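You operate a simulated robot arm through the tools that you are given. There is no shell and no other tool.

You are at the controls of a simulated robot arm. One attempt, no reset.

## Task
Put the onion pan in the drawer, cover it and add the clip whose colour the day card names.
Fine: flat lid level on the pan, clip standing on the lid, drawer shut again. Set down upright: what you pick out.
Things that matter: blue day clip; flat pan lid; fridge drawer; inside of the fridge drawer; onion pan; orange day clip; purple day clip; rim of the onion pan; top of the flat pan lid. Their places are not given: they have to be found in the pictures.

The check looks at the end state, three seconds after you hand in, the way a careful person would. Anything else that was tipped, shoved, dropped, spilled or broken makes it a failure. Lids that push on must go on centred and level and be pressed home; caps that screw on are set level and turned clockwise until they are tight.

## Robot
A 7-joint arm with a two-finger parallel gripper, fixed in place. Base frame: the origin is on the floor under the middle of its stand, x ahead of it, y to its left, z up; the work surface is at about z = 0.88. Lengths are in m, angles in rad, forces in N, time in s.
It reaches about 1.372 m from its shoulder. Its first joint turns from -2.601 to 2.601 rad. Payload 3.43 kg.
Tool frame: the origin (TCP) lies between the finger pads and is the grasp point; the fingertips stand 0.03 m ahead of it; z points along the fingers, y is the line along which they close. Largest opening 0.094 m; finger width 0.028, thickness 0.01; the body of the gripper, 0.05 by 0.096 m, starts 0.055 m behind the TCP.
Orientation is that of the tool frame in the base frame, as a unit quaternion [w, x, y, z]. With the fingers straight down and closing along the base's y, the tool's x points along the base's -x, its y along +y and its z along -z.

## Interface
- The arm moves only by the tool send_rows. Its argument "rows" is one flat list of numbers, 7 for each row, row after row: the finger opening in m, from 0 to 0.094, then the shift along the tool's x, y, z in m, then the turn, a rotation vector about the tool's x, y, z in rad. In form: [claw, tx, ty, tz, wx, wy, wz, claw, tx, ty, tz, wx, wy, wz, ...]. A call has 1 to 20 rows; each row shifts and turns the commanded pose from where the row before left it, along the tool's axes as they then stand. Rows are played at 5 a second. More than 0.05 m and 0.15 rad between two rows, or a gripper value outside its range, and nothing of the call is played. Where a pose cannot be reached the arm comes as near as it can. A force on the tool above 40 N (or 10 N above the force at the start of the call, whichever is more), or a blocked arm, ends the call early, and 0.2 s more pass. The fingers move at their own pace (about 0.045 m/s each) and stop on an object; they squeeze with about 30 N. The grip force told is the motor's: it shows also when the fingers shut on nothing. Time passes only in rows, and 0.2 s behind the last, so rows that do not move let the fingers close. It gives the time, the measured TCP pose, the force on the tool (base axes), the opening and the grip force at its end, in the units of the frame above (readings bear some noise), with the torque about the TCP (base axes, N m) and any sound that the robot's microphone picked up.
- Cameras (640 x 400 px; columns grow to the right, rows downward): "scene" is fixed at [0.2207, 0.6451, 1.4762]; the picture's right is [-0.87, -0.50, 0.00], its down [-0.20, 0.35, -0.91] and it looks along [0.46, -0.79, -0.41] (base axes); focal length 345 px, centre (320, 200). "wrist" rides on the gripper at [0.076, 0.014, -0.103] in the tool frame; the picture's right is [-0.18, 0.98, 0.00], its down [-0.75, -0.14, -0.64] and it looks along [-0.63, -0.12, 0.77] (tool axes); focal length 243 px, centre (320, 200).
- camera(camera): a new picture of that camera. No time passes.
- locate(camera, pixels): for up to 12 pixels [column, row] of the newest picture of that camera ("zoom" is the newest enlarged one), the place [x, y, z] in the base frame of the surface seen there, good to about 0.002 m, but the place of the scene camera against the robot may be out by one fixed shift of up to 0.012 m in any direction. No time passes.
- zoom(camera, box): a new picture of the part [left, top, right, bottom] of that camera's present view, enlarged. No time passes.
- sign_off(): hands the job in; it is judged then, once.

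Unless the task says otherwise, let go and move clear before handing in.

The tools are called as a command line: name --argument value ..., lists and objects as JSON in quotes. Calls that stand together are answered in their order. send_rows: Moves the arm, as the interface text tells. Its arguments: {"type":"object","properties":{"rows":{"type":"array"}},"required":["rows"]} The other tools are called the same way: camera (camera) takes a picture; locate (camera, pixels) gives the place of the surface under pixels of a picture; zoom (camera, box) takes an enlarged picture of a part of a camera's view; sign_off () hands the job in.

At the start:

```text
clock: 0.0
tool_pos: [0.8829, -0.4446, 1.1602]
tcp_rot: [0.0, 0.0, 1.0, 0.0]
force: [-0.2, 0.1, -0.6]
moment: [-0.01, 0.0, 0.01]
grip_width: 0.094
grip_force: 0.1
```

scene: 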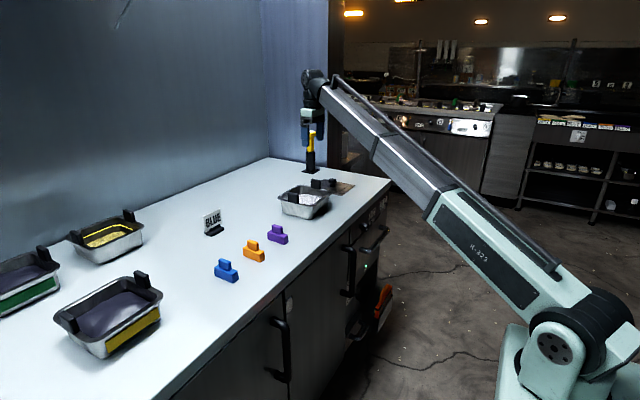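
wrist: 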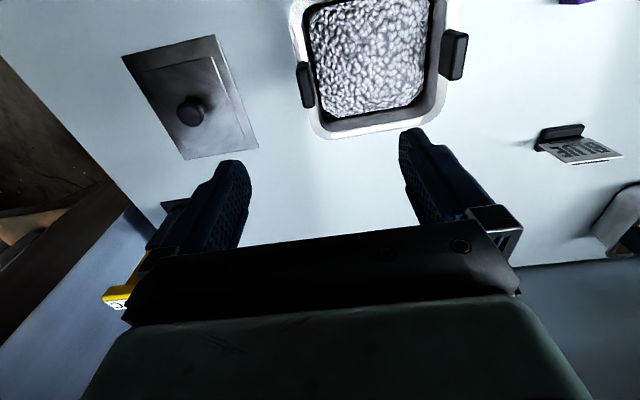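

The day card near scene pixel (212,220) seems to read BLUE, and there are several pans on the counter. I'll zoom in on the parts that matter before moving anything.

zoom --camera "scene" --box '[180, 160, 400, 300]'

zoom --camera "scene" --box '[0, 190, 180, 370]'

zoom --camera "scene" --box '[240, 180, 420, 390]'

camera --camera "wrist"

```text
2.86 times, centred on (290, 230) of scene
```

zoom: 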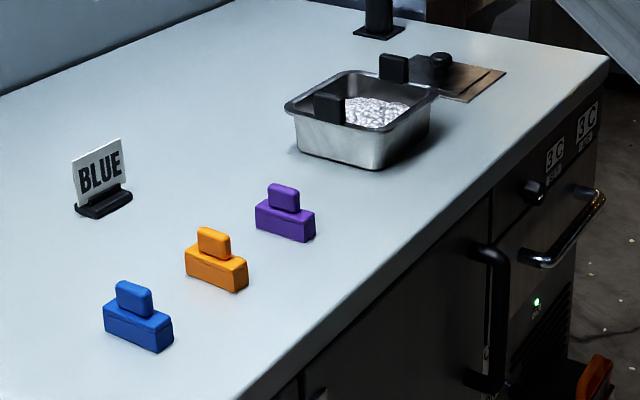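

```text
2.22 times, centred on (90, 280) of scene
```

zoom: 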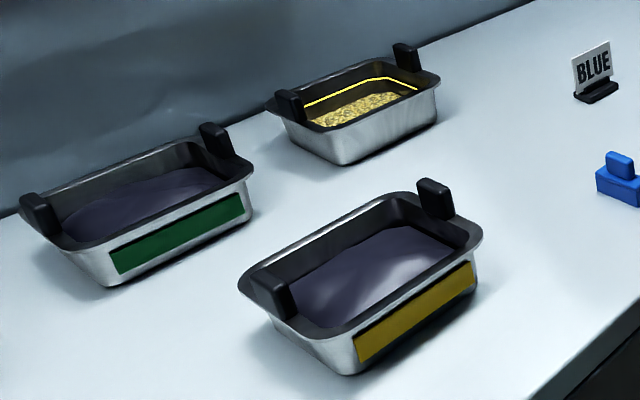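

```text
1.90 times, centred on (330, 285) of scene
```

zoom: 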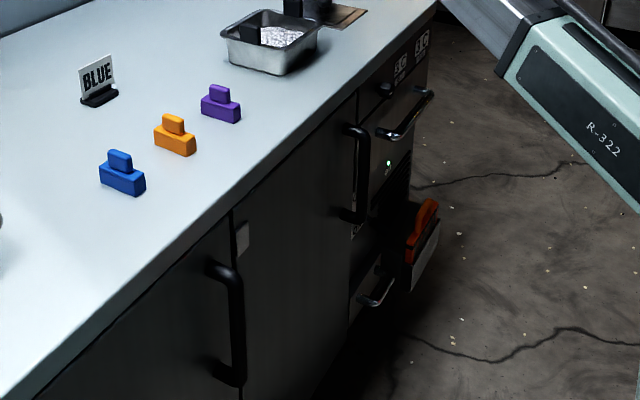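

```text
taken
```

wrist: 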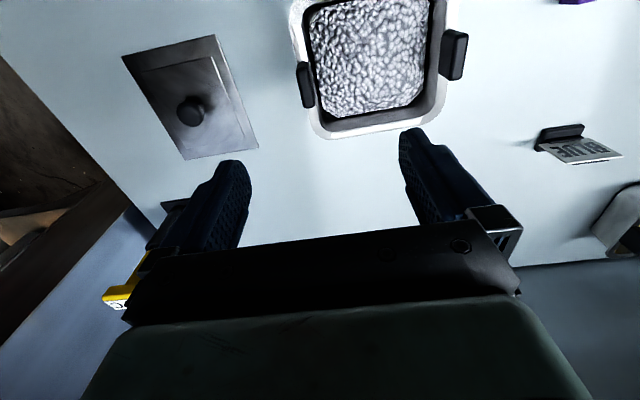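

The card reads BLUE; the white diced-content pan is near scene (304,200) with a flat lid with knob behind it, and a drawer with a "3 C" label and chrome handle at (375,240). I'll measure places of these things now.

camera --camera "scene"

locate --camera "wrist" --pixels '[[192, 110], [128, 58], [214, 38], [256, 145], [184, 158], [306, 85], [454, 55], [365, 60], [318, 133], [440, 118], [560, 140], [280, 200]]'

zoom --camera "scene" --box '[330, 180, 410, 250]'

```text
taken
```

scene: 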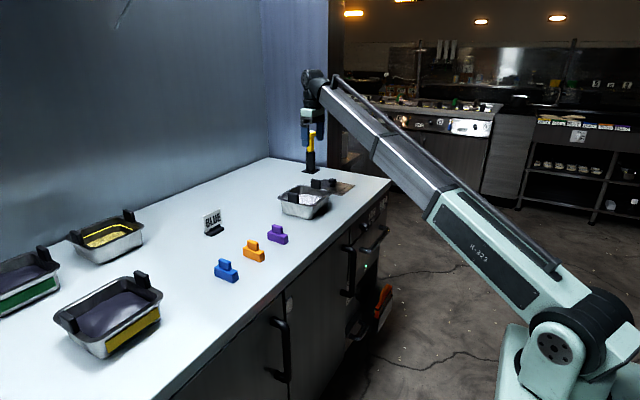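

```text
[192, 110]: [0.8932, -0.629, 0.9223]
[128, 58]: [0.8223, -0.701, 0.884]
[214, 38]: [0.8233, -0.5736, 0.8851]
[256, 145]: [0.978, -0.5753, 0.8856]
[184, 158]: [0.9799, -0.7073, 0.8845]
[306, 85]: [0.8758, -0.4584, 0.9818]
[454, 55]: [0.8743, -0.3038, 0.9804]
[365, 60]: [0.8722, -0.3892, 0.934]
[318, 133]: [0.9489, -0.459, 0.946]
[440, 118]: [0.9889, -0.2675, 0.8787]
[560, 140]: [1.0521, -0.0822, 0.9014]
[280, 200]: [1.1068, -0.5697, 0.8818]
```

```text
5.71 times, centred on (370, 215) of scene
```

zoom: 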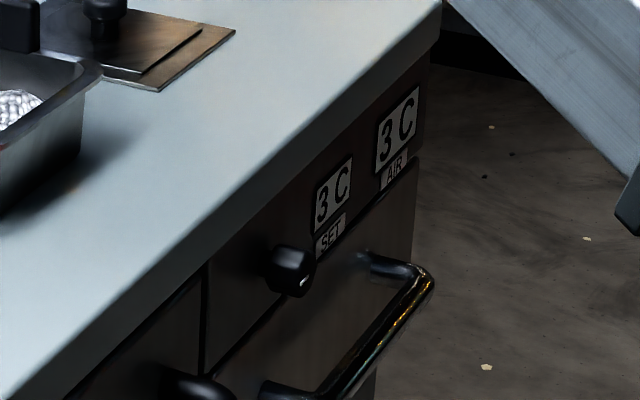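

The pan's rim sits around z≈0.946 with two black upright tabs, and the lid lies flat with its knob at about (0.893,-0.629). Next I'll locate the drawer front, handle, knobs, clips and counter edge in the scene view.

locate --camera "scene" --pixels '[[364, 247], [382, 231], [388, 229], [376, 239], [366, 229], [371, 216], [379, 204], [354, 230], [340, 230], [380, 193], [384, 190], [365, 265]]'

locate --camera "zoom" --pixels '[[290, 255], [410, 270], [270, 388], [340, 380], [335, 190], [395, 125], [210, 270], [205, 360], [360, 300], [420, 200], [370, 210], [375, 258]]'

zoom --camera "scene" --box '[330, 220, 410, 350]'

```text
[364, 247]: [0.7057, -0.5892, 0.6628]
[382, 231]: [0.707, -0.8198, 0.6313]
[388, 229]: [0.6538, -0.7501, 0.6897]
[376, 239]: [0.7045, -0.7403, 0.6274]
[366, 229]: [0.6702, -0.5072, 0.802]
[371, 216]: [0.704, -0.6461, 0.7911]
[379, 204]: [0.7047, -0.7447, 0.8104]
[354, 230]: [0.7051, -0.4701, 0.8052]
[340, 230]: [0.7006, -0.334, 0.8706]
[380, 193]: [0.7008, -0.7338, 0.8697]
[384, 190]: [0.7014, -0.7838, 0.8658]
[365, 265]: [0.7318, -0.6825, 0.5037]
```

```text
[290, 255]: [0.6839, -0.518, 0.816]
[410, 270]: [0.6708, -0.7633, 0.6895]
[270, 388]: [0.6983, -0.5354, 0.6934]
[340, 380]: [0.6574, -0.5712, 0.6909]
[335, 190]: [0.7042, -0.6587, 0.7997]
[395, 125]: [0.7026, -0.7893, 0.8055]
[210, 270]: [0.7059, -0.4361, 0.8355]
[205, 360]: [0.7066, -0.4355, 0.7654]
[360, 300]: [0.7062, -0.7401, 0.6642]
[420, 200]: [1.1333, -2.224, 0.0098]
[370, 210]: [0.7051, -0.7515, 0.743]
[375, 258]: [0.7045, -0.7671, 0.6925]
```

```text
3.08 times, centred on (370, 285) of scene
```

zoom: 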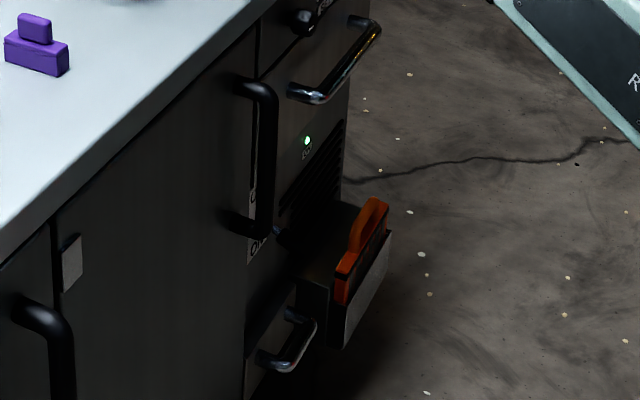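

The drawer front is at x≈0.705 with its bar handle at x≈0.655, z≈0.69, y from -0.54 to -0.76. I'll back the arm off a bit and up to see the whole pan and lid from the wrist camera.

send_rows --rows '[0.094, 0.035, 0.01, -0.025, 0, 0, 0, 0.094, 0.035, 0.01, -0.025, 0, 0, 0, 0.094, 0.035, 0.01, -0.025, 0, 0, 0, 0.094, 0.035, 0.01, -0.025, 0, 0, 0, 0.094, 0, 0, 0, 0, 0, 0]'

camera --camera "wrist"

camera --camera "scene"

```text
clock: 0.6
tool_pos: [0.816, -0.4271, 1.2088]
tcp_rot: [0.007, 0.0, 1.0, -0.003]
force: [7.0, -3.3, -12.4]
moment: [0.02, -0.12, 0.06]
grip_width: 0.0943
grip_force: 0.1
out of reach, approached as far as the arm can: row 3
stopped in row 3: the force on the tool passed its limit at 54 N (the readings are from after the stop); the commanded pose is now the measured one
```

```text
taken
```

wrist: 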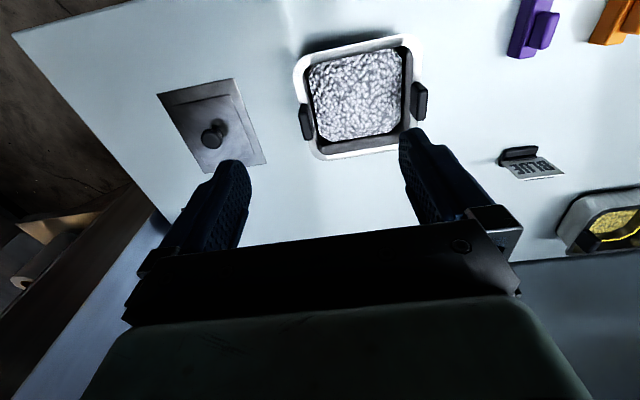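

```text
taken
```

scene: 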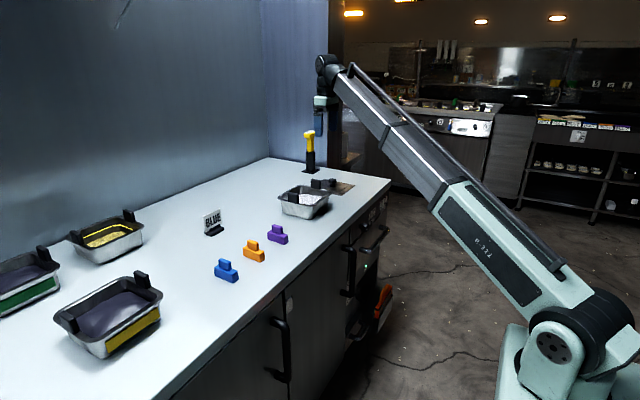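

The pan is fully visible now in the wrist view, with its rim corners near (297,70), (408,40), (318,158) and tabs at (306,122) and (419,100). I'll measure pan and lid geometry from here.

locate --camera "wrist" --pixels '[[297, 68], [415, 38], [316, 156], [398, 146], [303, 110], [310, 133], [424, 92], [422, 112], [362, 46], [358, 155], [415, 70], [299, 92]]'

locate --camera "wrist" --pixels '[[160, 97], [232, 81], [264, 162], [208, 172], [214, 136], [218, 122], [182, 97], [240, 110], [520, 152], [545, 30], [528, 20], [605, 30]]'

zoom --camera "wrist" --box '[280, 20, 450, 170]'

zoom --camera "wrist" --box '[140, 60, 290, 190]'

```text
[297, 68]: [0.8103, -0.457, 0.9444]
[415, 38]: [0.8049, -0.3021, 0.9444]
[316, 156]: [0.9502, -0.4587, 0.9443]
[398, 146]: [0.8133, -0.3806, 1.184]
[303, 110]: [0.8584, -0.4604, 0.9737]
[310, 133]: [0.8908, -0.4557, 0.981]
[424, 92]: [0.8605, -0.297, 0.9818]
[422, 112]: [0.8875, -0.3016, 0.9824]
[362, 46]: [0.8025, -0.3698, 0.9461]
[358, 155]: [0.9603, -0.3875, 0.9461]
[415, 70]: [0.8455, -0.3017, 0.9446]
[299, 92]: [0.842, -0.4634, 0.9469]
```

```text
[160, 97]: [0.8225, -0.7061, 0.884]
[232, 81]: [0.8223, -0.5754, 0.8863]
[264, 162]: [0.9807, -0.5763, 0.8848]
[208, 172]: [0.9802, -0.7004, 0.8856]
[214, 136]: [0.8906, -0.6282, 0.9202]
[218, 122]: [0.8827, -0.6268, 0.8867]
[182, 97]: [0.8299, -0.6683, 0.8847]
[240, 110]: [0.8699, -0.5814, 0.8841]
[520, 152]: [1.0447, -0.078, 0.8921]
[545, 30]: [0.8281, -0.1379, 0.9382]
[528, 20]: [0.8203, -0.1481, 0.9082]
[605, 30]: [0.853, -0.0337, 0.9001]
```

```text
2.67 times, centred on (365, 95) of wrist
```

zoom: 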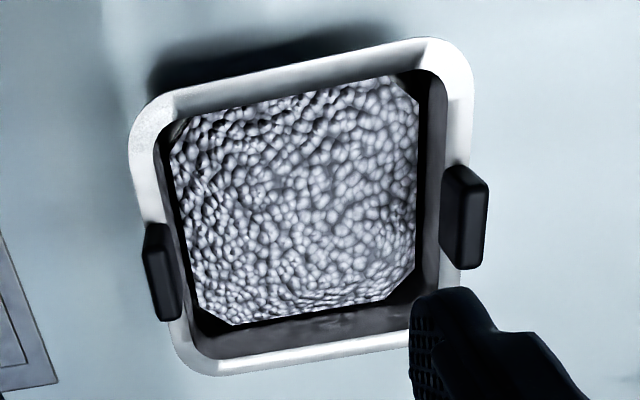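

```text
3.08 times, centred on (215, 125) of wrist
```

zoom: 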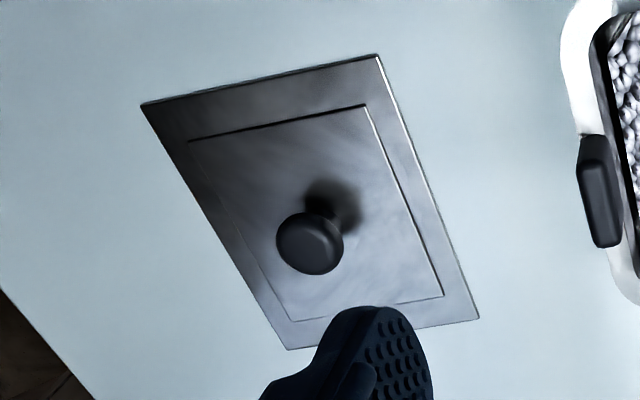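

The pan's outer rim spans about x 0.802–0.960, z 0.946, with tabs at y≈-0.458 and -0.300; the lid is about 0.158×0.132 and its long side already matches the pan's. First I'll move back in front of the counter, to start opening the drawer.

send_rows --rows '[0.094, 0.03, -0.018, 0.02, 0, 0, 0, 0.094, 0.036, -0.022, 0.016, 0, 0, 0, 0.094, 0.036, -0.022, 0.016, 0, 0, 0, 0.094, 0.036, -0.022, 0.016, 0, 0, 0, 0.094, 0.036, -0.022, 0.016, 0, 0, 0, 0.094, 0.036, -0.022, 0.016, 0, 0, 0, 0.094, 0.036, -0.022, 0.012, 0, 0, 0, 0.094, 0.036, -0.022, 0.012, 0, 0, 0, 0.094, 0.036, -0.022, 0.006, 0, 0, 0, 0.094, 0.0, 0.0, 0.0, 0, 0, 0]'

camera --camera "wrist"

camera --camera "scene"

```text
clock: 2.8
tool_pos: [0.4981, -0.6218, 1.0753]
tcp_rot: [0.006, 0.001, 1.0, -0.002]
force: [0.1, -0.3, 0.1]
moment: [0.02, -0.01, -0.02]
grip_width: 0.0939
grip_force: 0.1
```

```text
taken
```

wrist: 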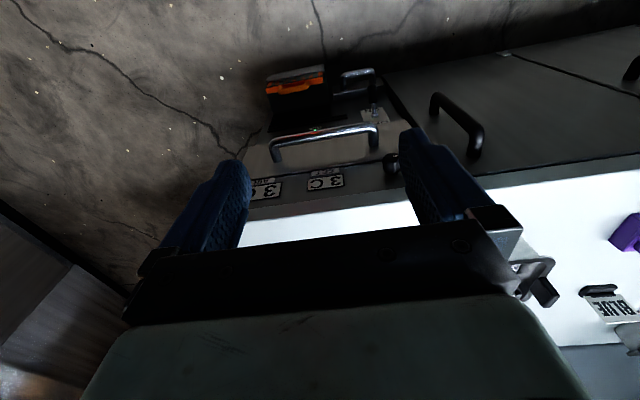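

```text
taken
```

scene: 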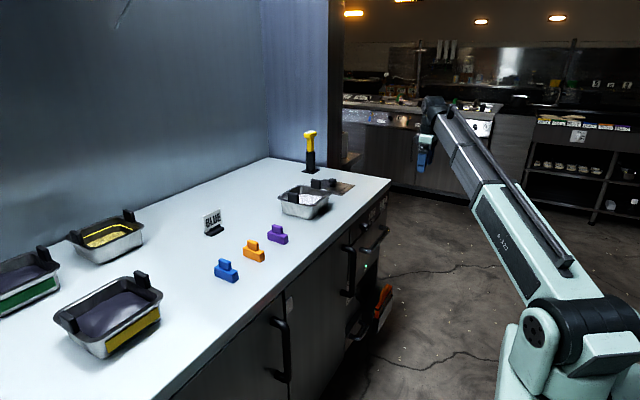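

The wrist view shows the drawer's chrome handle at about (270,155)–(375,130) and the drawer front above it. I'll measure the handle with this (unshifted) camera.

locate --camera "wrist" --pixels '[[271, 143], [273, 158], [300, 134], [323, 131], [350, 127], [374, 126], [376, 143], [300, 150], [345, 145], [326, 183], [390, 163], [265, 188]]'

zoom --camera "wrist" --box '[220, 50, 420, 210]'

```text
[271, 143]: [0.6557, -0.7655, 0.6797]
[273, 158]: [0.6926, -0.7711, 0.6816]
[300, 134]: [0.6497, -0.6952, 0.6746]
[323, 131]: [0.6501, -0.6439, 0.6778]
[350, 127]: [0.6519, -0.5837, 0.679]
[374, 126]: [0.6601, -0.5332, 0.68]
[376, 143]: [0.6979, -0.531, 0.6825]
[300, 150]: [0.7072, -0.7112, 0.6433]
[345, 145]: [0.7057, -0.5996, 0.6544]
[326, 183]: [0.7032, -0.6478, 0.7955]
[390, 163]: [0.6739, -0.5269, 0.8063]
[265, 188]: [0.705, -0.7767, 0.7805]
```

```text
2.50 times, centred on (320, 130) of wrist
```

zoom: 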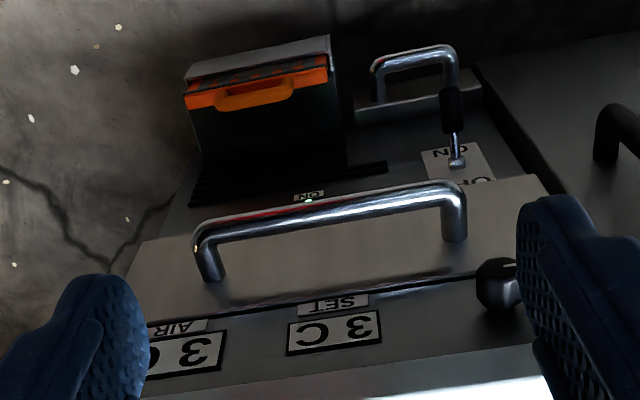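

The handle bar is around x≈0.653, z≈0.675, centred on y≈-0.65; a toggle switch and an orange scoop sit below the drawer and must be avoided. I'll pin down the drawer front outline and the bar more precisely.

locate --camera "zoom" --pixels '[[330, 210], [330, 203], [330, 217], [330, 198], [370, 284], [370, 292], [480, 250], [520, 178], [545, 190], [150, 245], [455, 110], [280, 90]]'

locate --camera "wrist" --pixels '[[290, 165], [360, 160], [382, 155], [400, 120], [345, 120], [255, 150], [248, 160], [375, 105], [374, 93], [310, 85], [330, 77], [355, 75]]'

```text
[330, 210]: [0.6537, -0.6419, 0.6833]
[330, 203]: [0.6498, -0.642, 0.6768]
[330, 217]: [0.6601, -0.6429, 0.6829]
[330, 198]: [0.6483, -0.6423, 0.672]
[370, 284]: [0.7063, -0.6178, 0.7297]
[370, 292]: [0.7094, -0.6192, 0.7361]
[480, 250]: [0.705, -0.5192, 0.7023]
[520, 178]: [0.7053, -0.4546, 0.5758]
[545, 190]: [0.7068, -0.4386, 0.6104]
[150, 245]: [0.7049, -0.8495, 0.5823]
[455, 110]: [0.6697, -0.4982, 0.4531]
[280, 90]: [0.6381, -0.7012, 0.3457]
```

```text
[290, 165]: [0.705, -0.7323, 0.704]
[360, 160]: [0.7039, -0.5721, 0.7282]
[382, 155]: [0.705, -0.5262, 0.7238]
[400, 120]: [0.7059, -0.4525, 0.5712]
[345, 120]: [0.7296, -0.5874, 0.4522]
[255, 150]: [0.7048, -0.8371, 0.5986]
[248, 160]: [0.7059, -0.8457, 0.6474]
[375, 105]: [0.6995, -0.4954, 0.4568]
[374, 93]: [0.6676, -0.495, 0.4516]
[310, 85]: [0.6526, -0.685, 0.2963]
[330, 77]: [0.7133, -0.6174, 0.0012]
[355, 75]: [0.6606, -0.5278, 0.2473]
```

The drawer front covers y -0.85…-0.445 and z 0.575…0.735, and the bar's axis is about (0.657, y, 0.674). I'll turn the gripper a quarter turn about its axis and tilt it forward so that it can pinch the bar.

send_rows --rows '[0.094, 0, 0, 0, 0, 0.012, 0, 0.094, 0, 0, 0, 0, 0, 0.1428, 0.094, 0, 0, 0, 0, 0, 0.1428, 0.094, 0, 0, 0, 0, 0, 0.1428, 0.094, 0, 0, 0, 0, 0, 0.1428, 0.094, 0, 0, 0, 0, 0, 0.1428, 0.094, 0, 0, 0, 0, 0, 0.1428, 0.094, 0, 0, 0, 0, 0, 0.1428, 0.094, 0, 0, 0, 0, 0, 0.1428, 0.094, 0, 0, 0, 0, 0, 0.1428, 0.094, 0, 0, 0, 0, 0, 0.1428, 0.094, 0, 0, 0, 0, 0, 0.1428, 0.094, 0, 0, 0, -0.14, 0, 0, 0.094, 0, 0, 0, -0.14, 0, 0, 0.094, 0, 0, 0, -0.14, 0, 0, 0.094, 0, 0, 0, -0.14, 0, 0, 0.094, 0, 0, 0, -0.14, 0, 0, 0.094, 0, 0, 0, -0.14, 0, 0, 0.094, 0, 0, 0, -0.14, 0, 0, 0.094, 0, 0, 0, 0, 0, 0]'

camera --camera "wrist"

camera --camera "scene"

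```text
clock: 7.0
tool_pos: [0.4994, -0.6204, 1.0748]
tcp_rot: [0.335, 0.624, 0.624, 0.331]
force: [0.1, -0.2, -0.2]
moment: [0.02, 0.0, 0.01]
grip_width: 0.0941
grip_force: 0.1
```

```text
taken
```

wrist: 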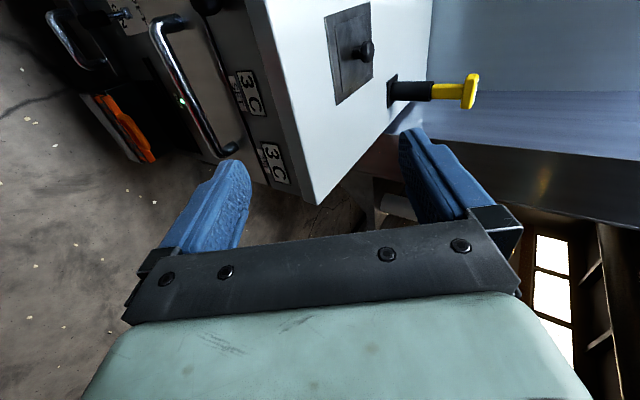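

```text
taken
```

scene: 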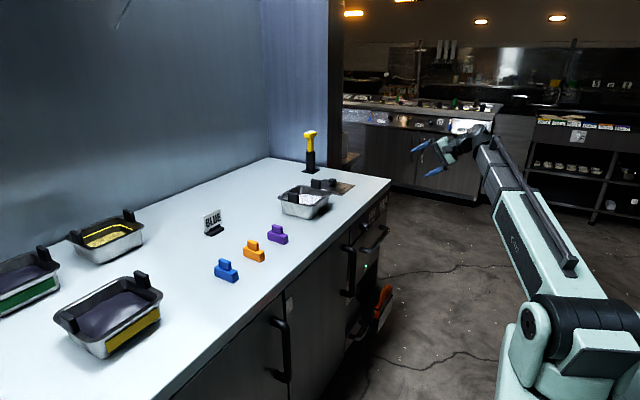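

The gripper now points forward and down with the fingers closing in the vertical plane. I'll tilt it a bit further towards level and bring it down in front of the drawer handle, staying about 0.12 m short of it.

send_rows --rows '[0.06, 0, 0, 0, -0.11, 0, 0, 0.06, 0, 0, 0, -0.11, 0, 0, 0.06, 0, 0, 0, -0.11, 0, 0, 0.06, -0.003, -0.0347, 0.0136, 0, 0, 0, 0.06, -0.003, -0.0347, 0.0136, 0, 0, 0, 0.06, -0.003, -0.0347, 0.0136, 0, 0, 0, 0.06, -0.003, -0.0347, 0.0136, 0, 0, 0, 0.06, -0.003, -0.0347, 0.0136, 0, 0, 0, 0.06, -0.003, -0.0347, 0.0136, 0, 0, 0, 0.06, -0.003, -0.0347, 0.0136, 0, 0, 0, 0.06, -0.003, -0.0347, 0.0136, 0, 0, 0, 0.06, -0.003, -0.0347, 0.0136, 0, 0, 0, 0.06, -0.003, -0.0347, 0.0136, 0, 0, 0, 0.06, 0, 0, 0, 0, 0, 0]'

camera --camera "wrist"

camera --camera "scene"

```text
clock: 10.0
tool_pos: [0.5408, -0.6529, 0.7042]
tcp_rot: [0.432, 0.561, 0.561, 0.429]
force: [0.2, -0.1, -1.2]
moment: [-0.01, -0.02, -0.01]
grip_width: 0.06
grip_force: 0.1
```

```text
taken
```

wrist: 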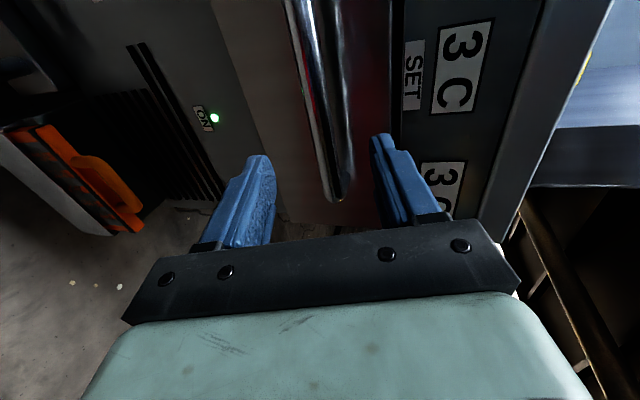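

```text
taken
```

scene: 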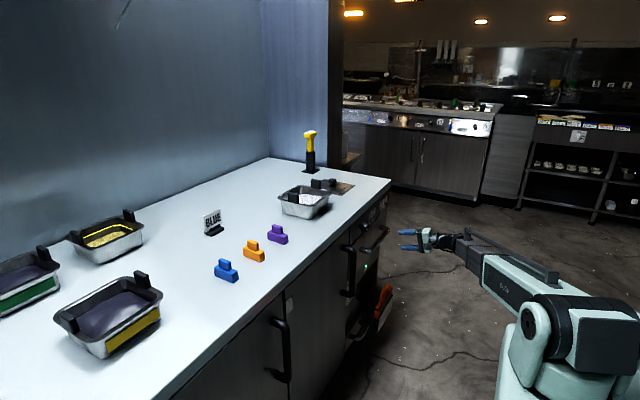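

The bar runs between the two fingers in the wrist view, at around (320,120). I'll measure it again from close up.

locate --camera "wrist" --pixels '[[312, 60], [318, 60], [304, 60], [325, 60], [320, 120], [330, 150], [345, 120], [305, 100], [410, 60], [360, 60], [250, 60], [338, 190]]'

```text
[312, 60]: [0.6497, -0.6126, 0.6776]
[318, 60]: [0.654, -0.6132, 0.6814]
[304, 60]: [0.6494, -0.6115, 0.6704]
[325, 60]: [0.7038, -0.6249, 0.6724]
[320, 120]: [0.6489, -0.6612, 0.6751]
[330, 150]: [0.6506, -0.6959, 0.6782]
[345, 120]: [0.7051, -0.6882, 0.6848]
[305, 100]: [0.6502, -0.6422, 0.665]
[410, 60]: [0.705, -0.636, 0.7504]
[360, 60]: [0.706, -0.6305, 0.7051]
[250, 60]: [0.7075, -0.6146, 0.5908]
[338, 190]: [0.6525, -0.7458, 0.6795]
```

The bar's front is at x≈0.649, z≈0.674, in line with the gripper. I'll advance 0.118 m along the fingers and close on the bar.

send_rows --rows '[0.06, 0, 0, 0.0295, 0, 0, 0, 0.06, 0, 0, 0.0295, 0, 0, 0, 0.06, 0, 0, 0.0295, 0, 0, 0, 0.06, 0, 0, 0.0295, 0, 0, 0, 0.06, 0, 0, 0, 0, 0, 0, 0.0, 0, 0, 0, 0, 0, 0, 0.0, 0, 0, 0, 0, 0, 0, 0.0, 0, 0, 0, 0, 0, 0, 0.0, 0, 0, 0, 0, 0, 0]'

camera --camera "wrist"

```text
clock: 12.0
tool_pos: [0.6543, -0.6532, 0.6723]
tcp_rot: [0.43, 0.562, 0.562, 0.428]
force: [-9.5, 5.1, -24.6]
moment: [0.04, 0.06, -0.52]
grip_width: 0.027
grip_force: 45.2
```

```text
taken
```

wrist: 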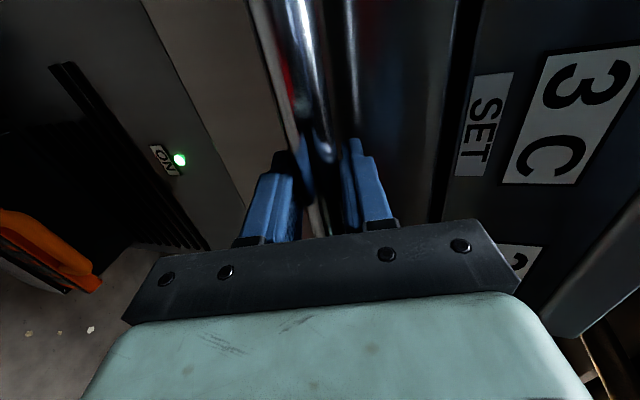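

The fingers stopped at 0.027 m with about 25 N downward on the tool, so the grip is not centred or not settled yet. I'll hold still for a moment and read again.

send_rows --rows '[0.0, 0, 0, 0, 0, 0, 0, 0.0, 0, 0, 0, 0, 0, 0, 0.0, 0, 0, 0, 0, 0, 0]'

zoom --camera "wrist" --box '[220, 60, 420, 240]'

```text
clock: 12.8
tool_pos: [0.6548, -0.6532, 0.6724]
tcp_rot: [0.431, 0.561, 0.563, 0.428]
force: [-16.3, 7.1, -34.1]
moment: [0.45, 0.04, -0.64]
grip_width: 0.0271
grip_force: 45.3
```

```text
2.22 times, centred on (320, 150) of wrist
```

zoom: 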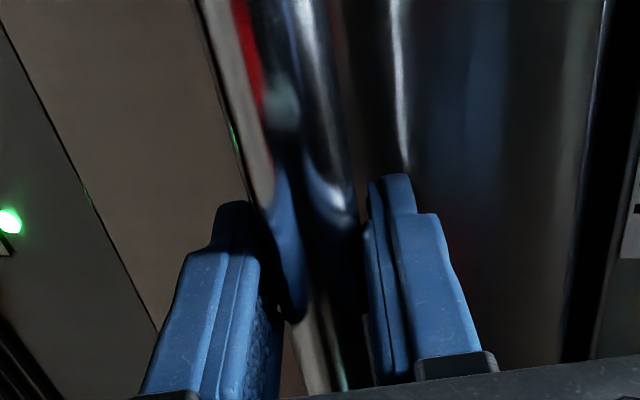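

The lower finger (left in the picture) bears on the bar while the upper one seems free, so the bar sits a few millimetres low of the finger centre. I'll open a little, shift down about 4.5 mm and close again.

send_rows --rows '[0.05, 0, 0, 0, 0, 0, 0, 0.05, 0, 0, 0, 0, 0, 0, 0.05, 0, -0.0045, 0, 0, 0, 0, 0.05, 0, 0, 0, 0, 0, 0, 0.0, 0, 0, 0, 0, 0, 0, 0.0, 0, 0, 0, 0, 0, 0, 0.0, 0, 0, 0, 0, 0, 0, 0.0, 0, 0, 0, 0, 0, 0]'

zoom --camera "wrist" --box '[220, 60, 420, 240]'

```text
clock: 14.6
tool_pos: [0.6547, -0.6514, 0.672]
tcp_rot: [0.433, 0.56, 0.561, 0.43]
force: [2.0, -6.3, 23.8]
moment: [0.45, -0.08, 0.5]
grip_width: 0.027
grip_force: 44.3
```

```text
2.22 times, centred on (320, 150) of wrist
```

zoom: 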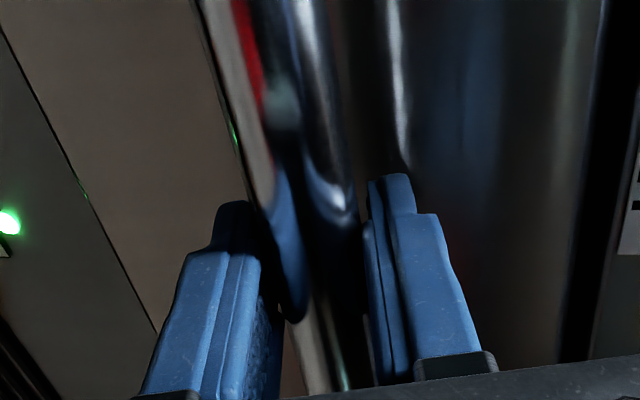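

The opening is again 0.027 m and the residual force flipped sign, so both fingers do hold the bar. I'll relieve half the shift, then begin pulling gently along -x.

send_rows --rows '[0.0, 0, 0.0018, 0, 0, 0, 0, 0.0, 0, -0.0026, -0.00966, 0, 0, 0, 0.0, 0, -0.0026, -0.00966, 0, 0, 0, 0.0, 0, -0.0026, -0.00966, 0, 0, 0, 0.0, 0, -0.0026, -0.00966, 0, 0, 0, 0.0, 0, 0, 0, 0, 0, 0]'

camera --camera "scene"

camera --camera "wrist"

```text
clock: 16.0
tool_pos: [0.613, -0.6533, 0.671]
tcp_rot: [0.432, 0.56, 0.562, 0.429]
force: [-0.3, -8.1, 10.6]
moment: [0.26, -0.07, -0.19]
grip_width: 0.027
grip_force: 44.7
```

```text
taken
```

scene: 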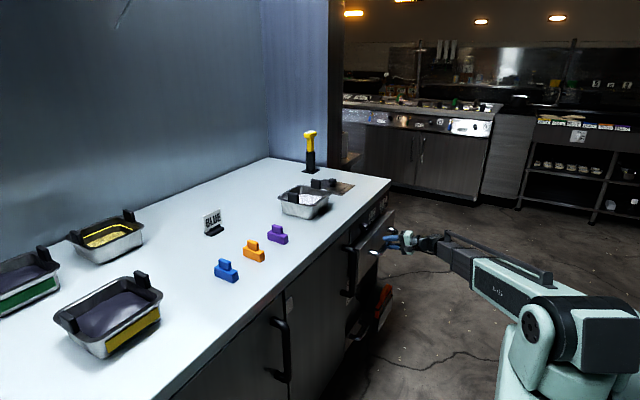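

```text
taken
```

wrist: 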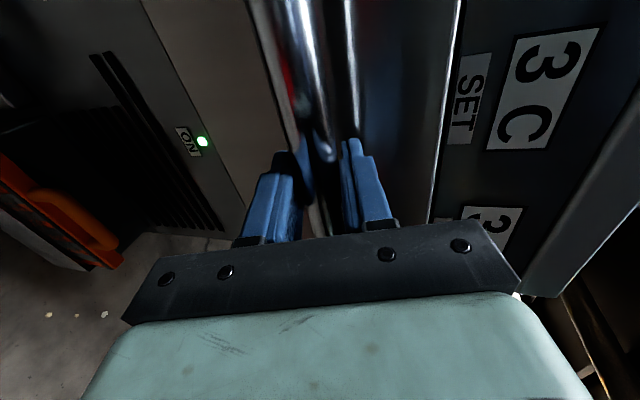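

The drawer slides out with the gripper (front now about 4 cm out) and the pulling force is near zero. I'll keep pulling steadily.

send_rows --rows '[0.0, 0, -0.0052, -0.0193, 0, 0, 0, 0.0, 0, -0.0052, -0.0193, 0, 0, 0, 0.0, 0, -0.0052, -0.0193, 0, 0, 0, 0.0, 0, -0.0052, -0.0193, 0, 0, 0, 0.0, 0, -0.0052, -0.0193, 0, 0, 0, 0.0, 0, -0.0052, -0.0193, 0, 0, 0, 0.0, 0, -0.0052, -0.0193, 0, 0, 0, 0.0, 0, -0.0052, -0.0193, 0, 0, 0, 0.0, 0, -0.0052, -0.0193, 0, 0, 0, 0.0, 0, -0.0052, -0.0193, 0, 0, 0, 0.0, 0, 0, 0, 0, 0, 0]'

camera --camera "scene"

camera --camera "wrist"

```text
clock: 18.4
tool_pos: [0.4137, -0.6523, 0.6709]
tcp_rot: [0.432, 0.561, 0.56, 0.43]
force: [-1.4, -7.6, 18.7]
moment: [0.05, -0.02, -0.72]
grip_width: 0.0268
grip_force: 45.4
```

```text
taken
```

scene: 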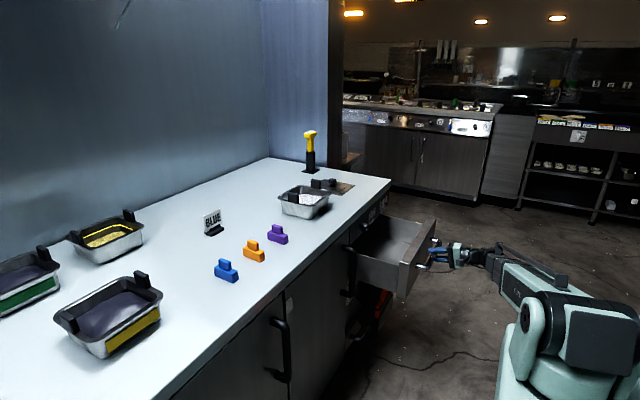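

```text
taken
```

wrist: 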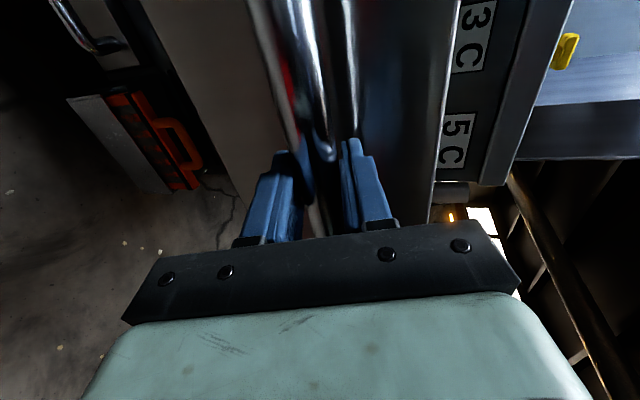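

The drawer is out by about 0.24 m and looks empty in the scene picture at (395,245). I'll zoom in to judge its inside dimensions.

zoom --camera "scene" --box '[330, 190, 450, 310]'

locate --camera "scene" --pixels '[[390, 240], [385, 250], [410, 225], [378, 240], [400, 260], [398, 297], [437, 221], [350, 260], [390, 217], [405, 218], [375, 256], [360, 252]]'

```text
3.33 times, centred on (390, 250) of scene
```

zoom: 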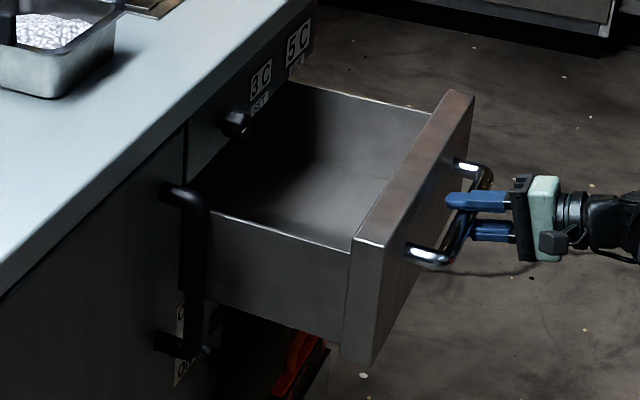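

```text
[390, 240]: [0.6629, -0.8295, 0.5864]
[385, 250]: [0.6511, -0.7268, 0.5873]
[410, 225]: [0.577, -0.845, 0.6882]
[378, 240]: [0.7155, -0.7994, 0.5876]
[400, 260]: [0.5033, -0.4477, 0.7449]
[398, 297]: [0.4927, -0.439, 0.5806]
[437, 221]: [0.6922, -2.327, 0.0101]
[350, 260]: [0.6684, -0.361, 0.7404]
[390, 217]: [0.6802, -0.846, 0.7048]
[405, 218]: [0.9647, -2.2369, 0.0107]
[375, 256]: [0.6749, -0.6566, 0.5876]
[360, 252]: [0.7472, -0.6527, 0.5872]
```

The drawer is empty, floor at about z≈0.58, with the cavity about y -0.845…-0.455. I'll pull it a bit further to gain room in front of the counter edge.

send_rows --rows '[0.0, 0, -0.0039, -0.0145, 0, 0, 0, 0.0, 0, -0.0039, -0.0145, 0, 0, 0, 0.0, 0, -0.0039, -0.0145, 0, 0, 0, 0.0, 0, -0.0039, -0.0145, 0, 0, 0, 0.0, 0, 0, 0, 0, 0, 0]'

zoom --camera "scene" --box '[330, 190, 450, 310]'

```text
clock: 19.6
tool_pos: [0.3541, -0.6531, 0.6723]
tcp_rot: [0.433, 0.56, 0.561, 0.429]
force: [0.9, -10.9, 16.4]
moment: [0.29, -0.06, 0.08]
grip_width: 0.0268
grip_force: 44.5
```

```text
3.33 times, centred on (390, 250) of scene
```

zoom: 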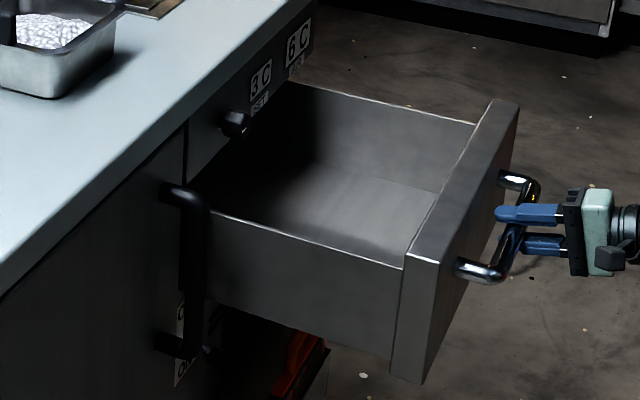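

The drawer is now about 0.30 m out, and the AIR display is creeping up (6 C), so I shouldn't dawdle. I'll release the handle, back off, rise and start tilting the gripper back to vertical.

send_rows --rows '[0.06, 0, 0, 0, 0, 0, 0, 0.06, 0, 0, 0, 0, 0, 0, 0.06, 0, 0, -0.022, 0, 0, 0, 0.06, 0, 0, -0.022, 0, 0, 0, 0.06, 0, 0, -0.022, 0, 0, 0, 0.06, 0, 0.0414, -0.0111, 0, 0, 0, 0.06, 0, 0.0414, -0.0111, 0, 0, 0, 0.06, 0, 0.0414, -0.0111, 0, 0, 0, 0.06, 0, 0.0414, -0.0111, 0, 0, 0, 0.06, 0, 0.0414, -0.0111, 0, 0, 0, 0.06, 0, 0.0414, -0.0111, 0, 0, 0, 0.06, 0, 0.0414, -0.0111, 0, 0, 0, 0.06, 0, 0, 0, 0.149, 0, 0, 0.06, 0, 0, 0, 0.149, 0, 0, 0.06, 0, 0, 0, 0.149, 0, 0, 0.06, 0, 0, 0, 0.149, 0, 0, 0.06, 0, 0, 0, 0.149, 0, 0, 0.06, 0, 0, 0, 0.149, 0, 0, 0.06, 0, 0, 0, 0.149, 0, 0, 0.06, 0, 0, 0, 0.149, 0, 0]'

camera --camera "scene"

camera --camera "wrist"

```text
clock: 23.8
tool_pos: [0.2904, -0.6505, 0.989]
tcp_rot: [0.041, 0.707, 0.705, 0.039]
force: [0.3, 0.2, 0.7]
moment: [-0.03, -0.04, -0.02]
grip_width: 0.0598
grip_force: 0.1
```

```text
taken
```

scene: 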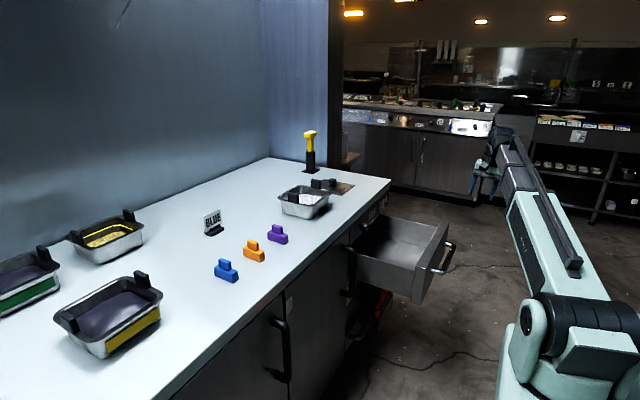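

```text
taken
```

wrist: 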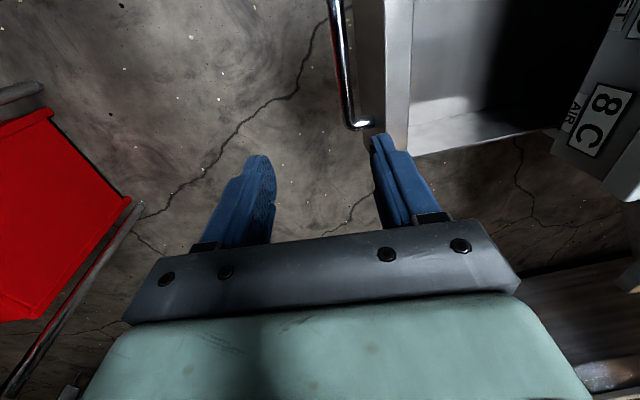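

The drawer stays open and the AIR display reads 8 C. I'll finish levelling the tool, turn it back to closing along y, and move over to just in front of the pan.

send_rows --rows '[0.06, 0, 0, 0, 0.113, 0, 0, 0.06, 0.0175, 0.0403, -0.01, 0, 0, -0.1428, 0.06, 0.01159, 0.04238, -0.01, 0, 0, -0.1428, 0.06, 0.00544, 0.0436, -0.01, 0, 0, -0.1428, 0.06, -0.00082, 0.04393, -0.01, 0, 0, -0.1428, 0.06, -0.00707, 0.04336, -0.01, 0, 0, -0.1428, 0.06, -0.01317, 0.04191, -0.01, 0, 0, -0.1428, 0.06, -0.01899, 0.03961, -0.01, 0, 0, -0.1428, 0.06, -0.02444, 0.03651, -0.01, 0, 0, -0.1428, 0.06, -0.02939, 0.03266, -0.01, 0, 0, -0.1428, 0.06, -0.03374, 0.02814, -0.01, 0, 0, -0.1428, 0.06, -0.0374, 0.02305, -0.01, 0, 0, -0.1428, 0.06, 0, 0, 0, 0, 0, 0]'

camera --camera "wrist"

camera --camera "scene"

```text
clock: 26.6
tool_pos: [0.7314, -0.4578, 1.1006]
tcp_rot: [0.003, 0.0, 1.0, -0.001]
force: [0.9, -0.7, 0.8]
moment: [0.03, -0.01, 0.03]
grip_width: 0.0599
grip_force: 0.0
```

```text
taken
```

wrist: 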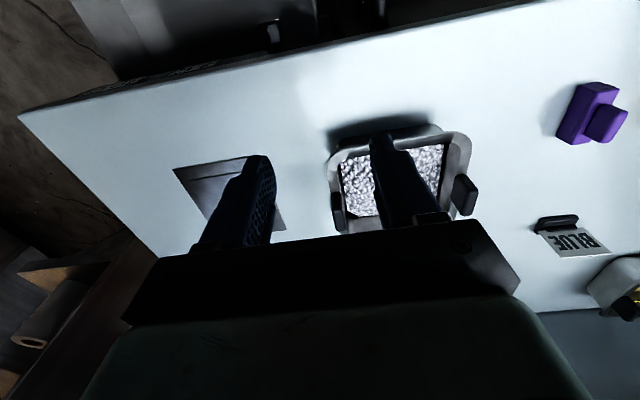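

```text
taken
```

scene: 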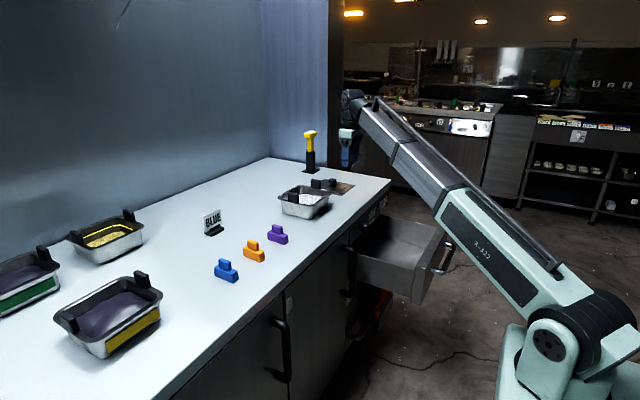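

The pan's right-hand (+y) tab is at about (466,195) in the wrist view. I'll zoom in on it to get its exact outline for the grip.

zoom --camera "wrist" --box '[420, 110, 520, 230]'

locate --camera "wrist" --pixels '[[461, 178], [470, 176], [477, 190], [472, 213], [462, 212], [458, 185], [466, 185], [470, 205], [466, 150], [462, 165], [338, 195], [345, 215]]'

```text
3.33 times, centred on (470, 170) of wrist
```

zoom: 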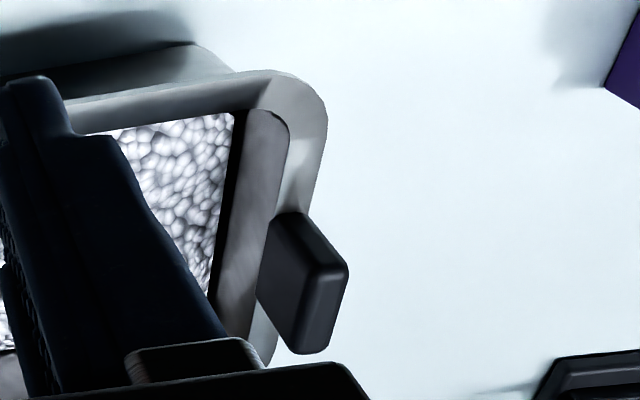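

```text
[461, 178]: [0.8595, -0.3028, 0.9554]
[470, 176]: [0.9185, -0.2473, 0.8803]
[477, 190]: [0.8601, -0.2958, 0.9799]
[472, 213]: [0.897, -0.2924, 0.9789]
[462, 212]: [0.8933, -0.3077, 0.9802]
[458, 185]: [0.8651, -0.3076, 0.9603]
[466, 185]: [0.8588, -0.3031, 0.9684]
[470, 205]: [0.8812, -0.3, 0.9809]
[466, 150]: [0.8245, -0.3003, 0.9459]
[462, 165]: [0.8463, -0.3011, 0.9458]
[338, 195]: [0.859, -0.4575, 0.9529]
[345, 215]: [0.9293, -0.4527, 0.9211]
```

The +y tab's top face spans the zoom pixels (318,270)–(310,350). I'll locate its edges exactly.

locate --camera "zoom" --pixels '[[330, 275], [344, 272], [318, 272], [300, 348], [324, 348], [312, 320], [336, 300], [305, 330], [270, 220], [280, 250], [258, 285], [300, 170]]'

```text
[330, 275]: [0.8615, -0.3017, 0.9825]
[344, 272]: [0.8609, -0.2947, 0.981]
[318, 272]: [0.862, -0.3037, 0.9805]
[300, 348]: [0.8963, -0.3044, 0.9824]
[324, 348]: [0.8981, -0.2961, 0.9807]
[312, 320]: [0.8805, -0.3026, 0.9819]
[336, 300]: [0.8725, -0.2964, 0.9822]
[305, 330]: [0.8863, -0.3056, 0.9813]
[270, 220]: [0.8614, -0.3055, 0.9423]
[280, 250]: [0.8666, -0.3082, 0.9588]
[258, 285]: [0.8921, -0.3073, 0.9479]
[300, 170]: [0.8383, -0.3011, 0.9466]
```

The tab is centred at about (0.880,-0.300), 0.016 m thick, top at z≈0.981. I'll move above it and stop just over it to check alignment.

send_rows --rows '[0.06, -0.0297, 0.0316, 0.002, 0, 0.006, 0, 0.06, -0.0297, 0.0316, 0.002, 0, 0, 0, 0.06, -0.0297, 0.0316, 0.002, 0, 0, 0, 0.06, -0.0297, 0.0316, 0.002, 0, 0, 0, 0.06, -0.0297, 0.0316, 0.002, 0, 0, 0, 0.06, 0, 0, 0.03, 0, 0, 0, 0.06, 0, 0, 0.03, 0, 0, 0, 0.06, 0, 0, 0, 0, 0, 0]'

camera --camera "wrist"

zoom --camera "scene" --box '[250, 130, 390, 230]'

```text
clock: 28.4
tool_pos: [0.8817, -0.3008, 1.0279]
tcp_rot: [-0.001, 0.001, 1.0, -0.002]
force: [1.1, 0.0, -0.1]
moment: [0.01, -0.01, -0.03]
grip_width: 0.06
grip_force: 0.0
```

```text
taken
```

wrist: 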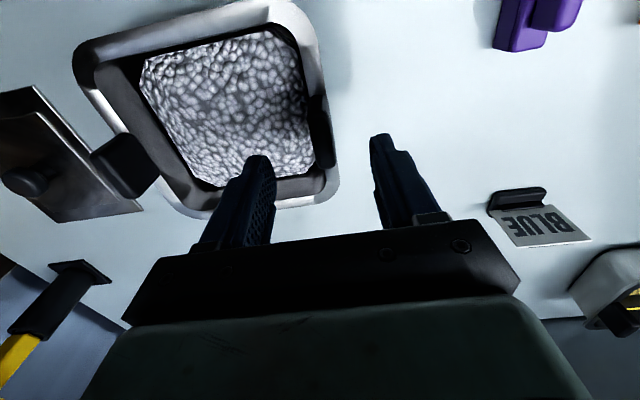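

```text
4.00 times, centred on (320, 180) of scene
```

zoom: 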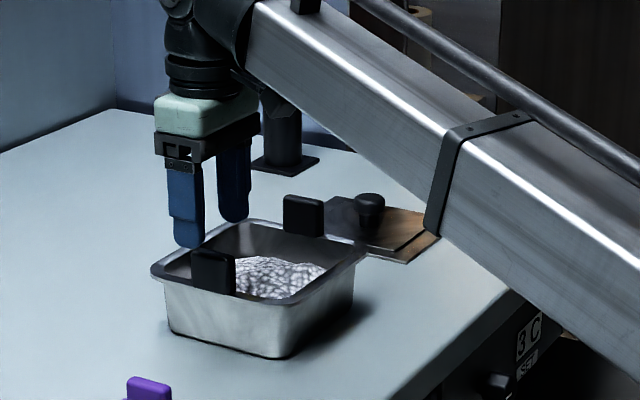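

The tab sits midway between the fingers, at about (320,135) in the wrist view, just where it should be. I'll lower 0.047 m and close on it.

send_rows --rows '[0.06, 0.0008, 0.0004, 0.0157, 0, 0, 0, 0.06, 0.0005, 0.0004, 0.0157, 0, 0, 0, 0.06, 0, 0, 0.0155, 0, 0, 0, 0.06, 0, 0, 0, 0, 0, 0, 0.0, 0, 0, 0, 0, 0, 0, 0.0, 0, 0, 0, 0, 0, 0, 0.0, 0, 0, 0, 0, 0, 0, 0.0, 0, 0, 0, 0, 0, 0, 0.0, 0, 0, 0, 0, 0, 0]'

camera --camera "wrist"

zoom --camera "scene" --box '[250, 130, 390, 230]'

```text
clock: 30.4
tool_pos: [0.8801, -0.3009, 0.982]
tcp_rot: [-0.001, 0.001, 1.0, -0.002]
force: [0.3, 1.1, 0.3]
moment: [0.03, -0.05, 0.04]
grip_width: 0.0192
grip_force: 30.1
```

```text
taken
```

wrist: 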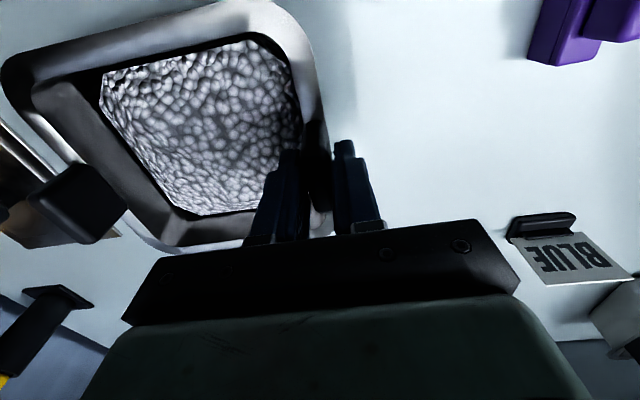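

```text
4.00 times, centred on (320, 180) of scene
```

zoom: 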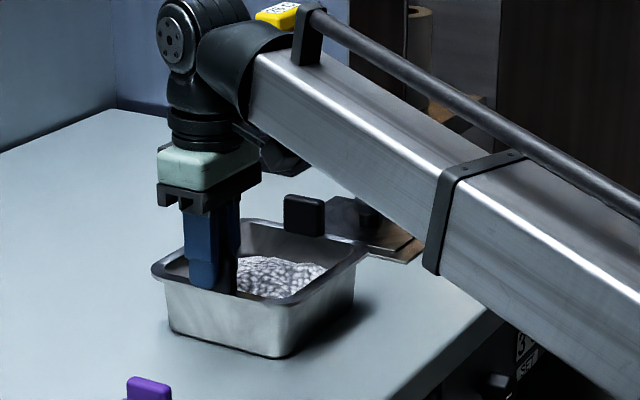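

The fingers hold the tab at 0.019 m with 30 N. I'll lift 1 cm as a trial and check whether the pan hangs level.

send_rows --rows '[0.0, 0, 0, -0.003, 0, 0, 0, 0.0, 0, 0, -0.004, 0, 0, 0, 0.0, 0, 0, -0.004, 0, 0, 0, 0.0, 0, 0, 0, 0, 0, 0, 0.0, 0, 0, 0, 0, 0, 0]'

camera --camera "wrist"

zoom --camera "scene" --box '[250, 130, 390, 230]'

```text
clock: 31.6
tool_pos: [0.8809, -0.3003, 0.992]
tcp_rot: [-0.001, 0.001, 1.0, -0.002]
force: [-1.0, -0.5, -4.2]
moment: [0.12, -0.02, -0.05]
grip_width: 0.0195
grip_force: 29.6
```

```text
taken
```

wrist: 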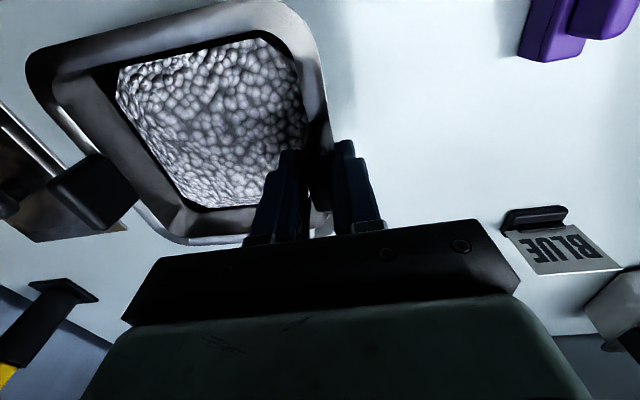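

```text
4.00 times, centred on (320, 180) of scene
```

zoom: 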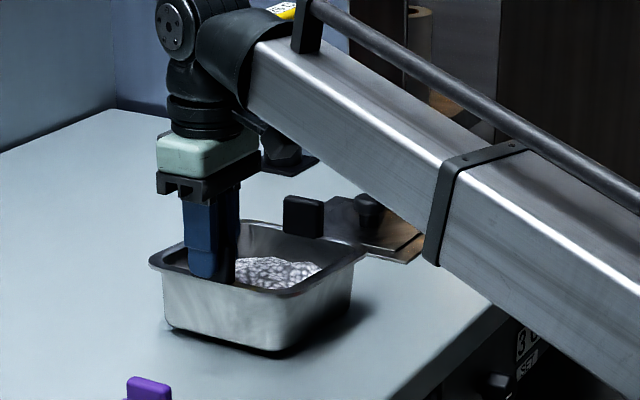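

The tool carries about 4 N and 0.12 N·m; the pan's far side may still be resting. I'll measure the rim heights to see the tilt.

locate --camera "wrist" --pixels '[[95, 190], [110, 170], [60, 110], [45, 75], [150, 230], [290, 30], [318, 100], [230, 10], [100, 40], [185, 110], [170, 238], [318, 70]]'

```text
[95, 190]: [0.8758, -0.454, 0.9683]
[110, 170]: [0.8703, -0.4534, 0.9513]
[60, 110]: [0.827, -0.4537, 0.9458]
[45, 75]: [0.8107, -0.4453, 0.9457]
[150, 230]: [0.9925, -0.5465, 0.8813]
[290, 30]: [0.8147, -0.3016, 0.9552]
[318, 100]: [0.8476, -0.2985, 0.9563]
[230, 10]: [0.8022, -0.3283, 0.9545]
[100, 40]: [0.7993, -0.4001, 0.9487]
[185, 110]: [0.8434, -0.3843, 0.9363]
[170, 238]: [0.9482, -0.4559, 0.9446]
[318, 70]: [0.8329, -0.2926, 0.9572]
```

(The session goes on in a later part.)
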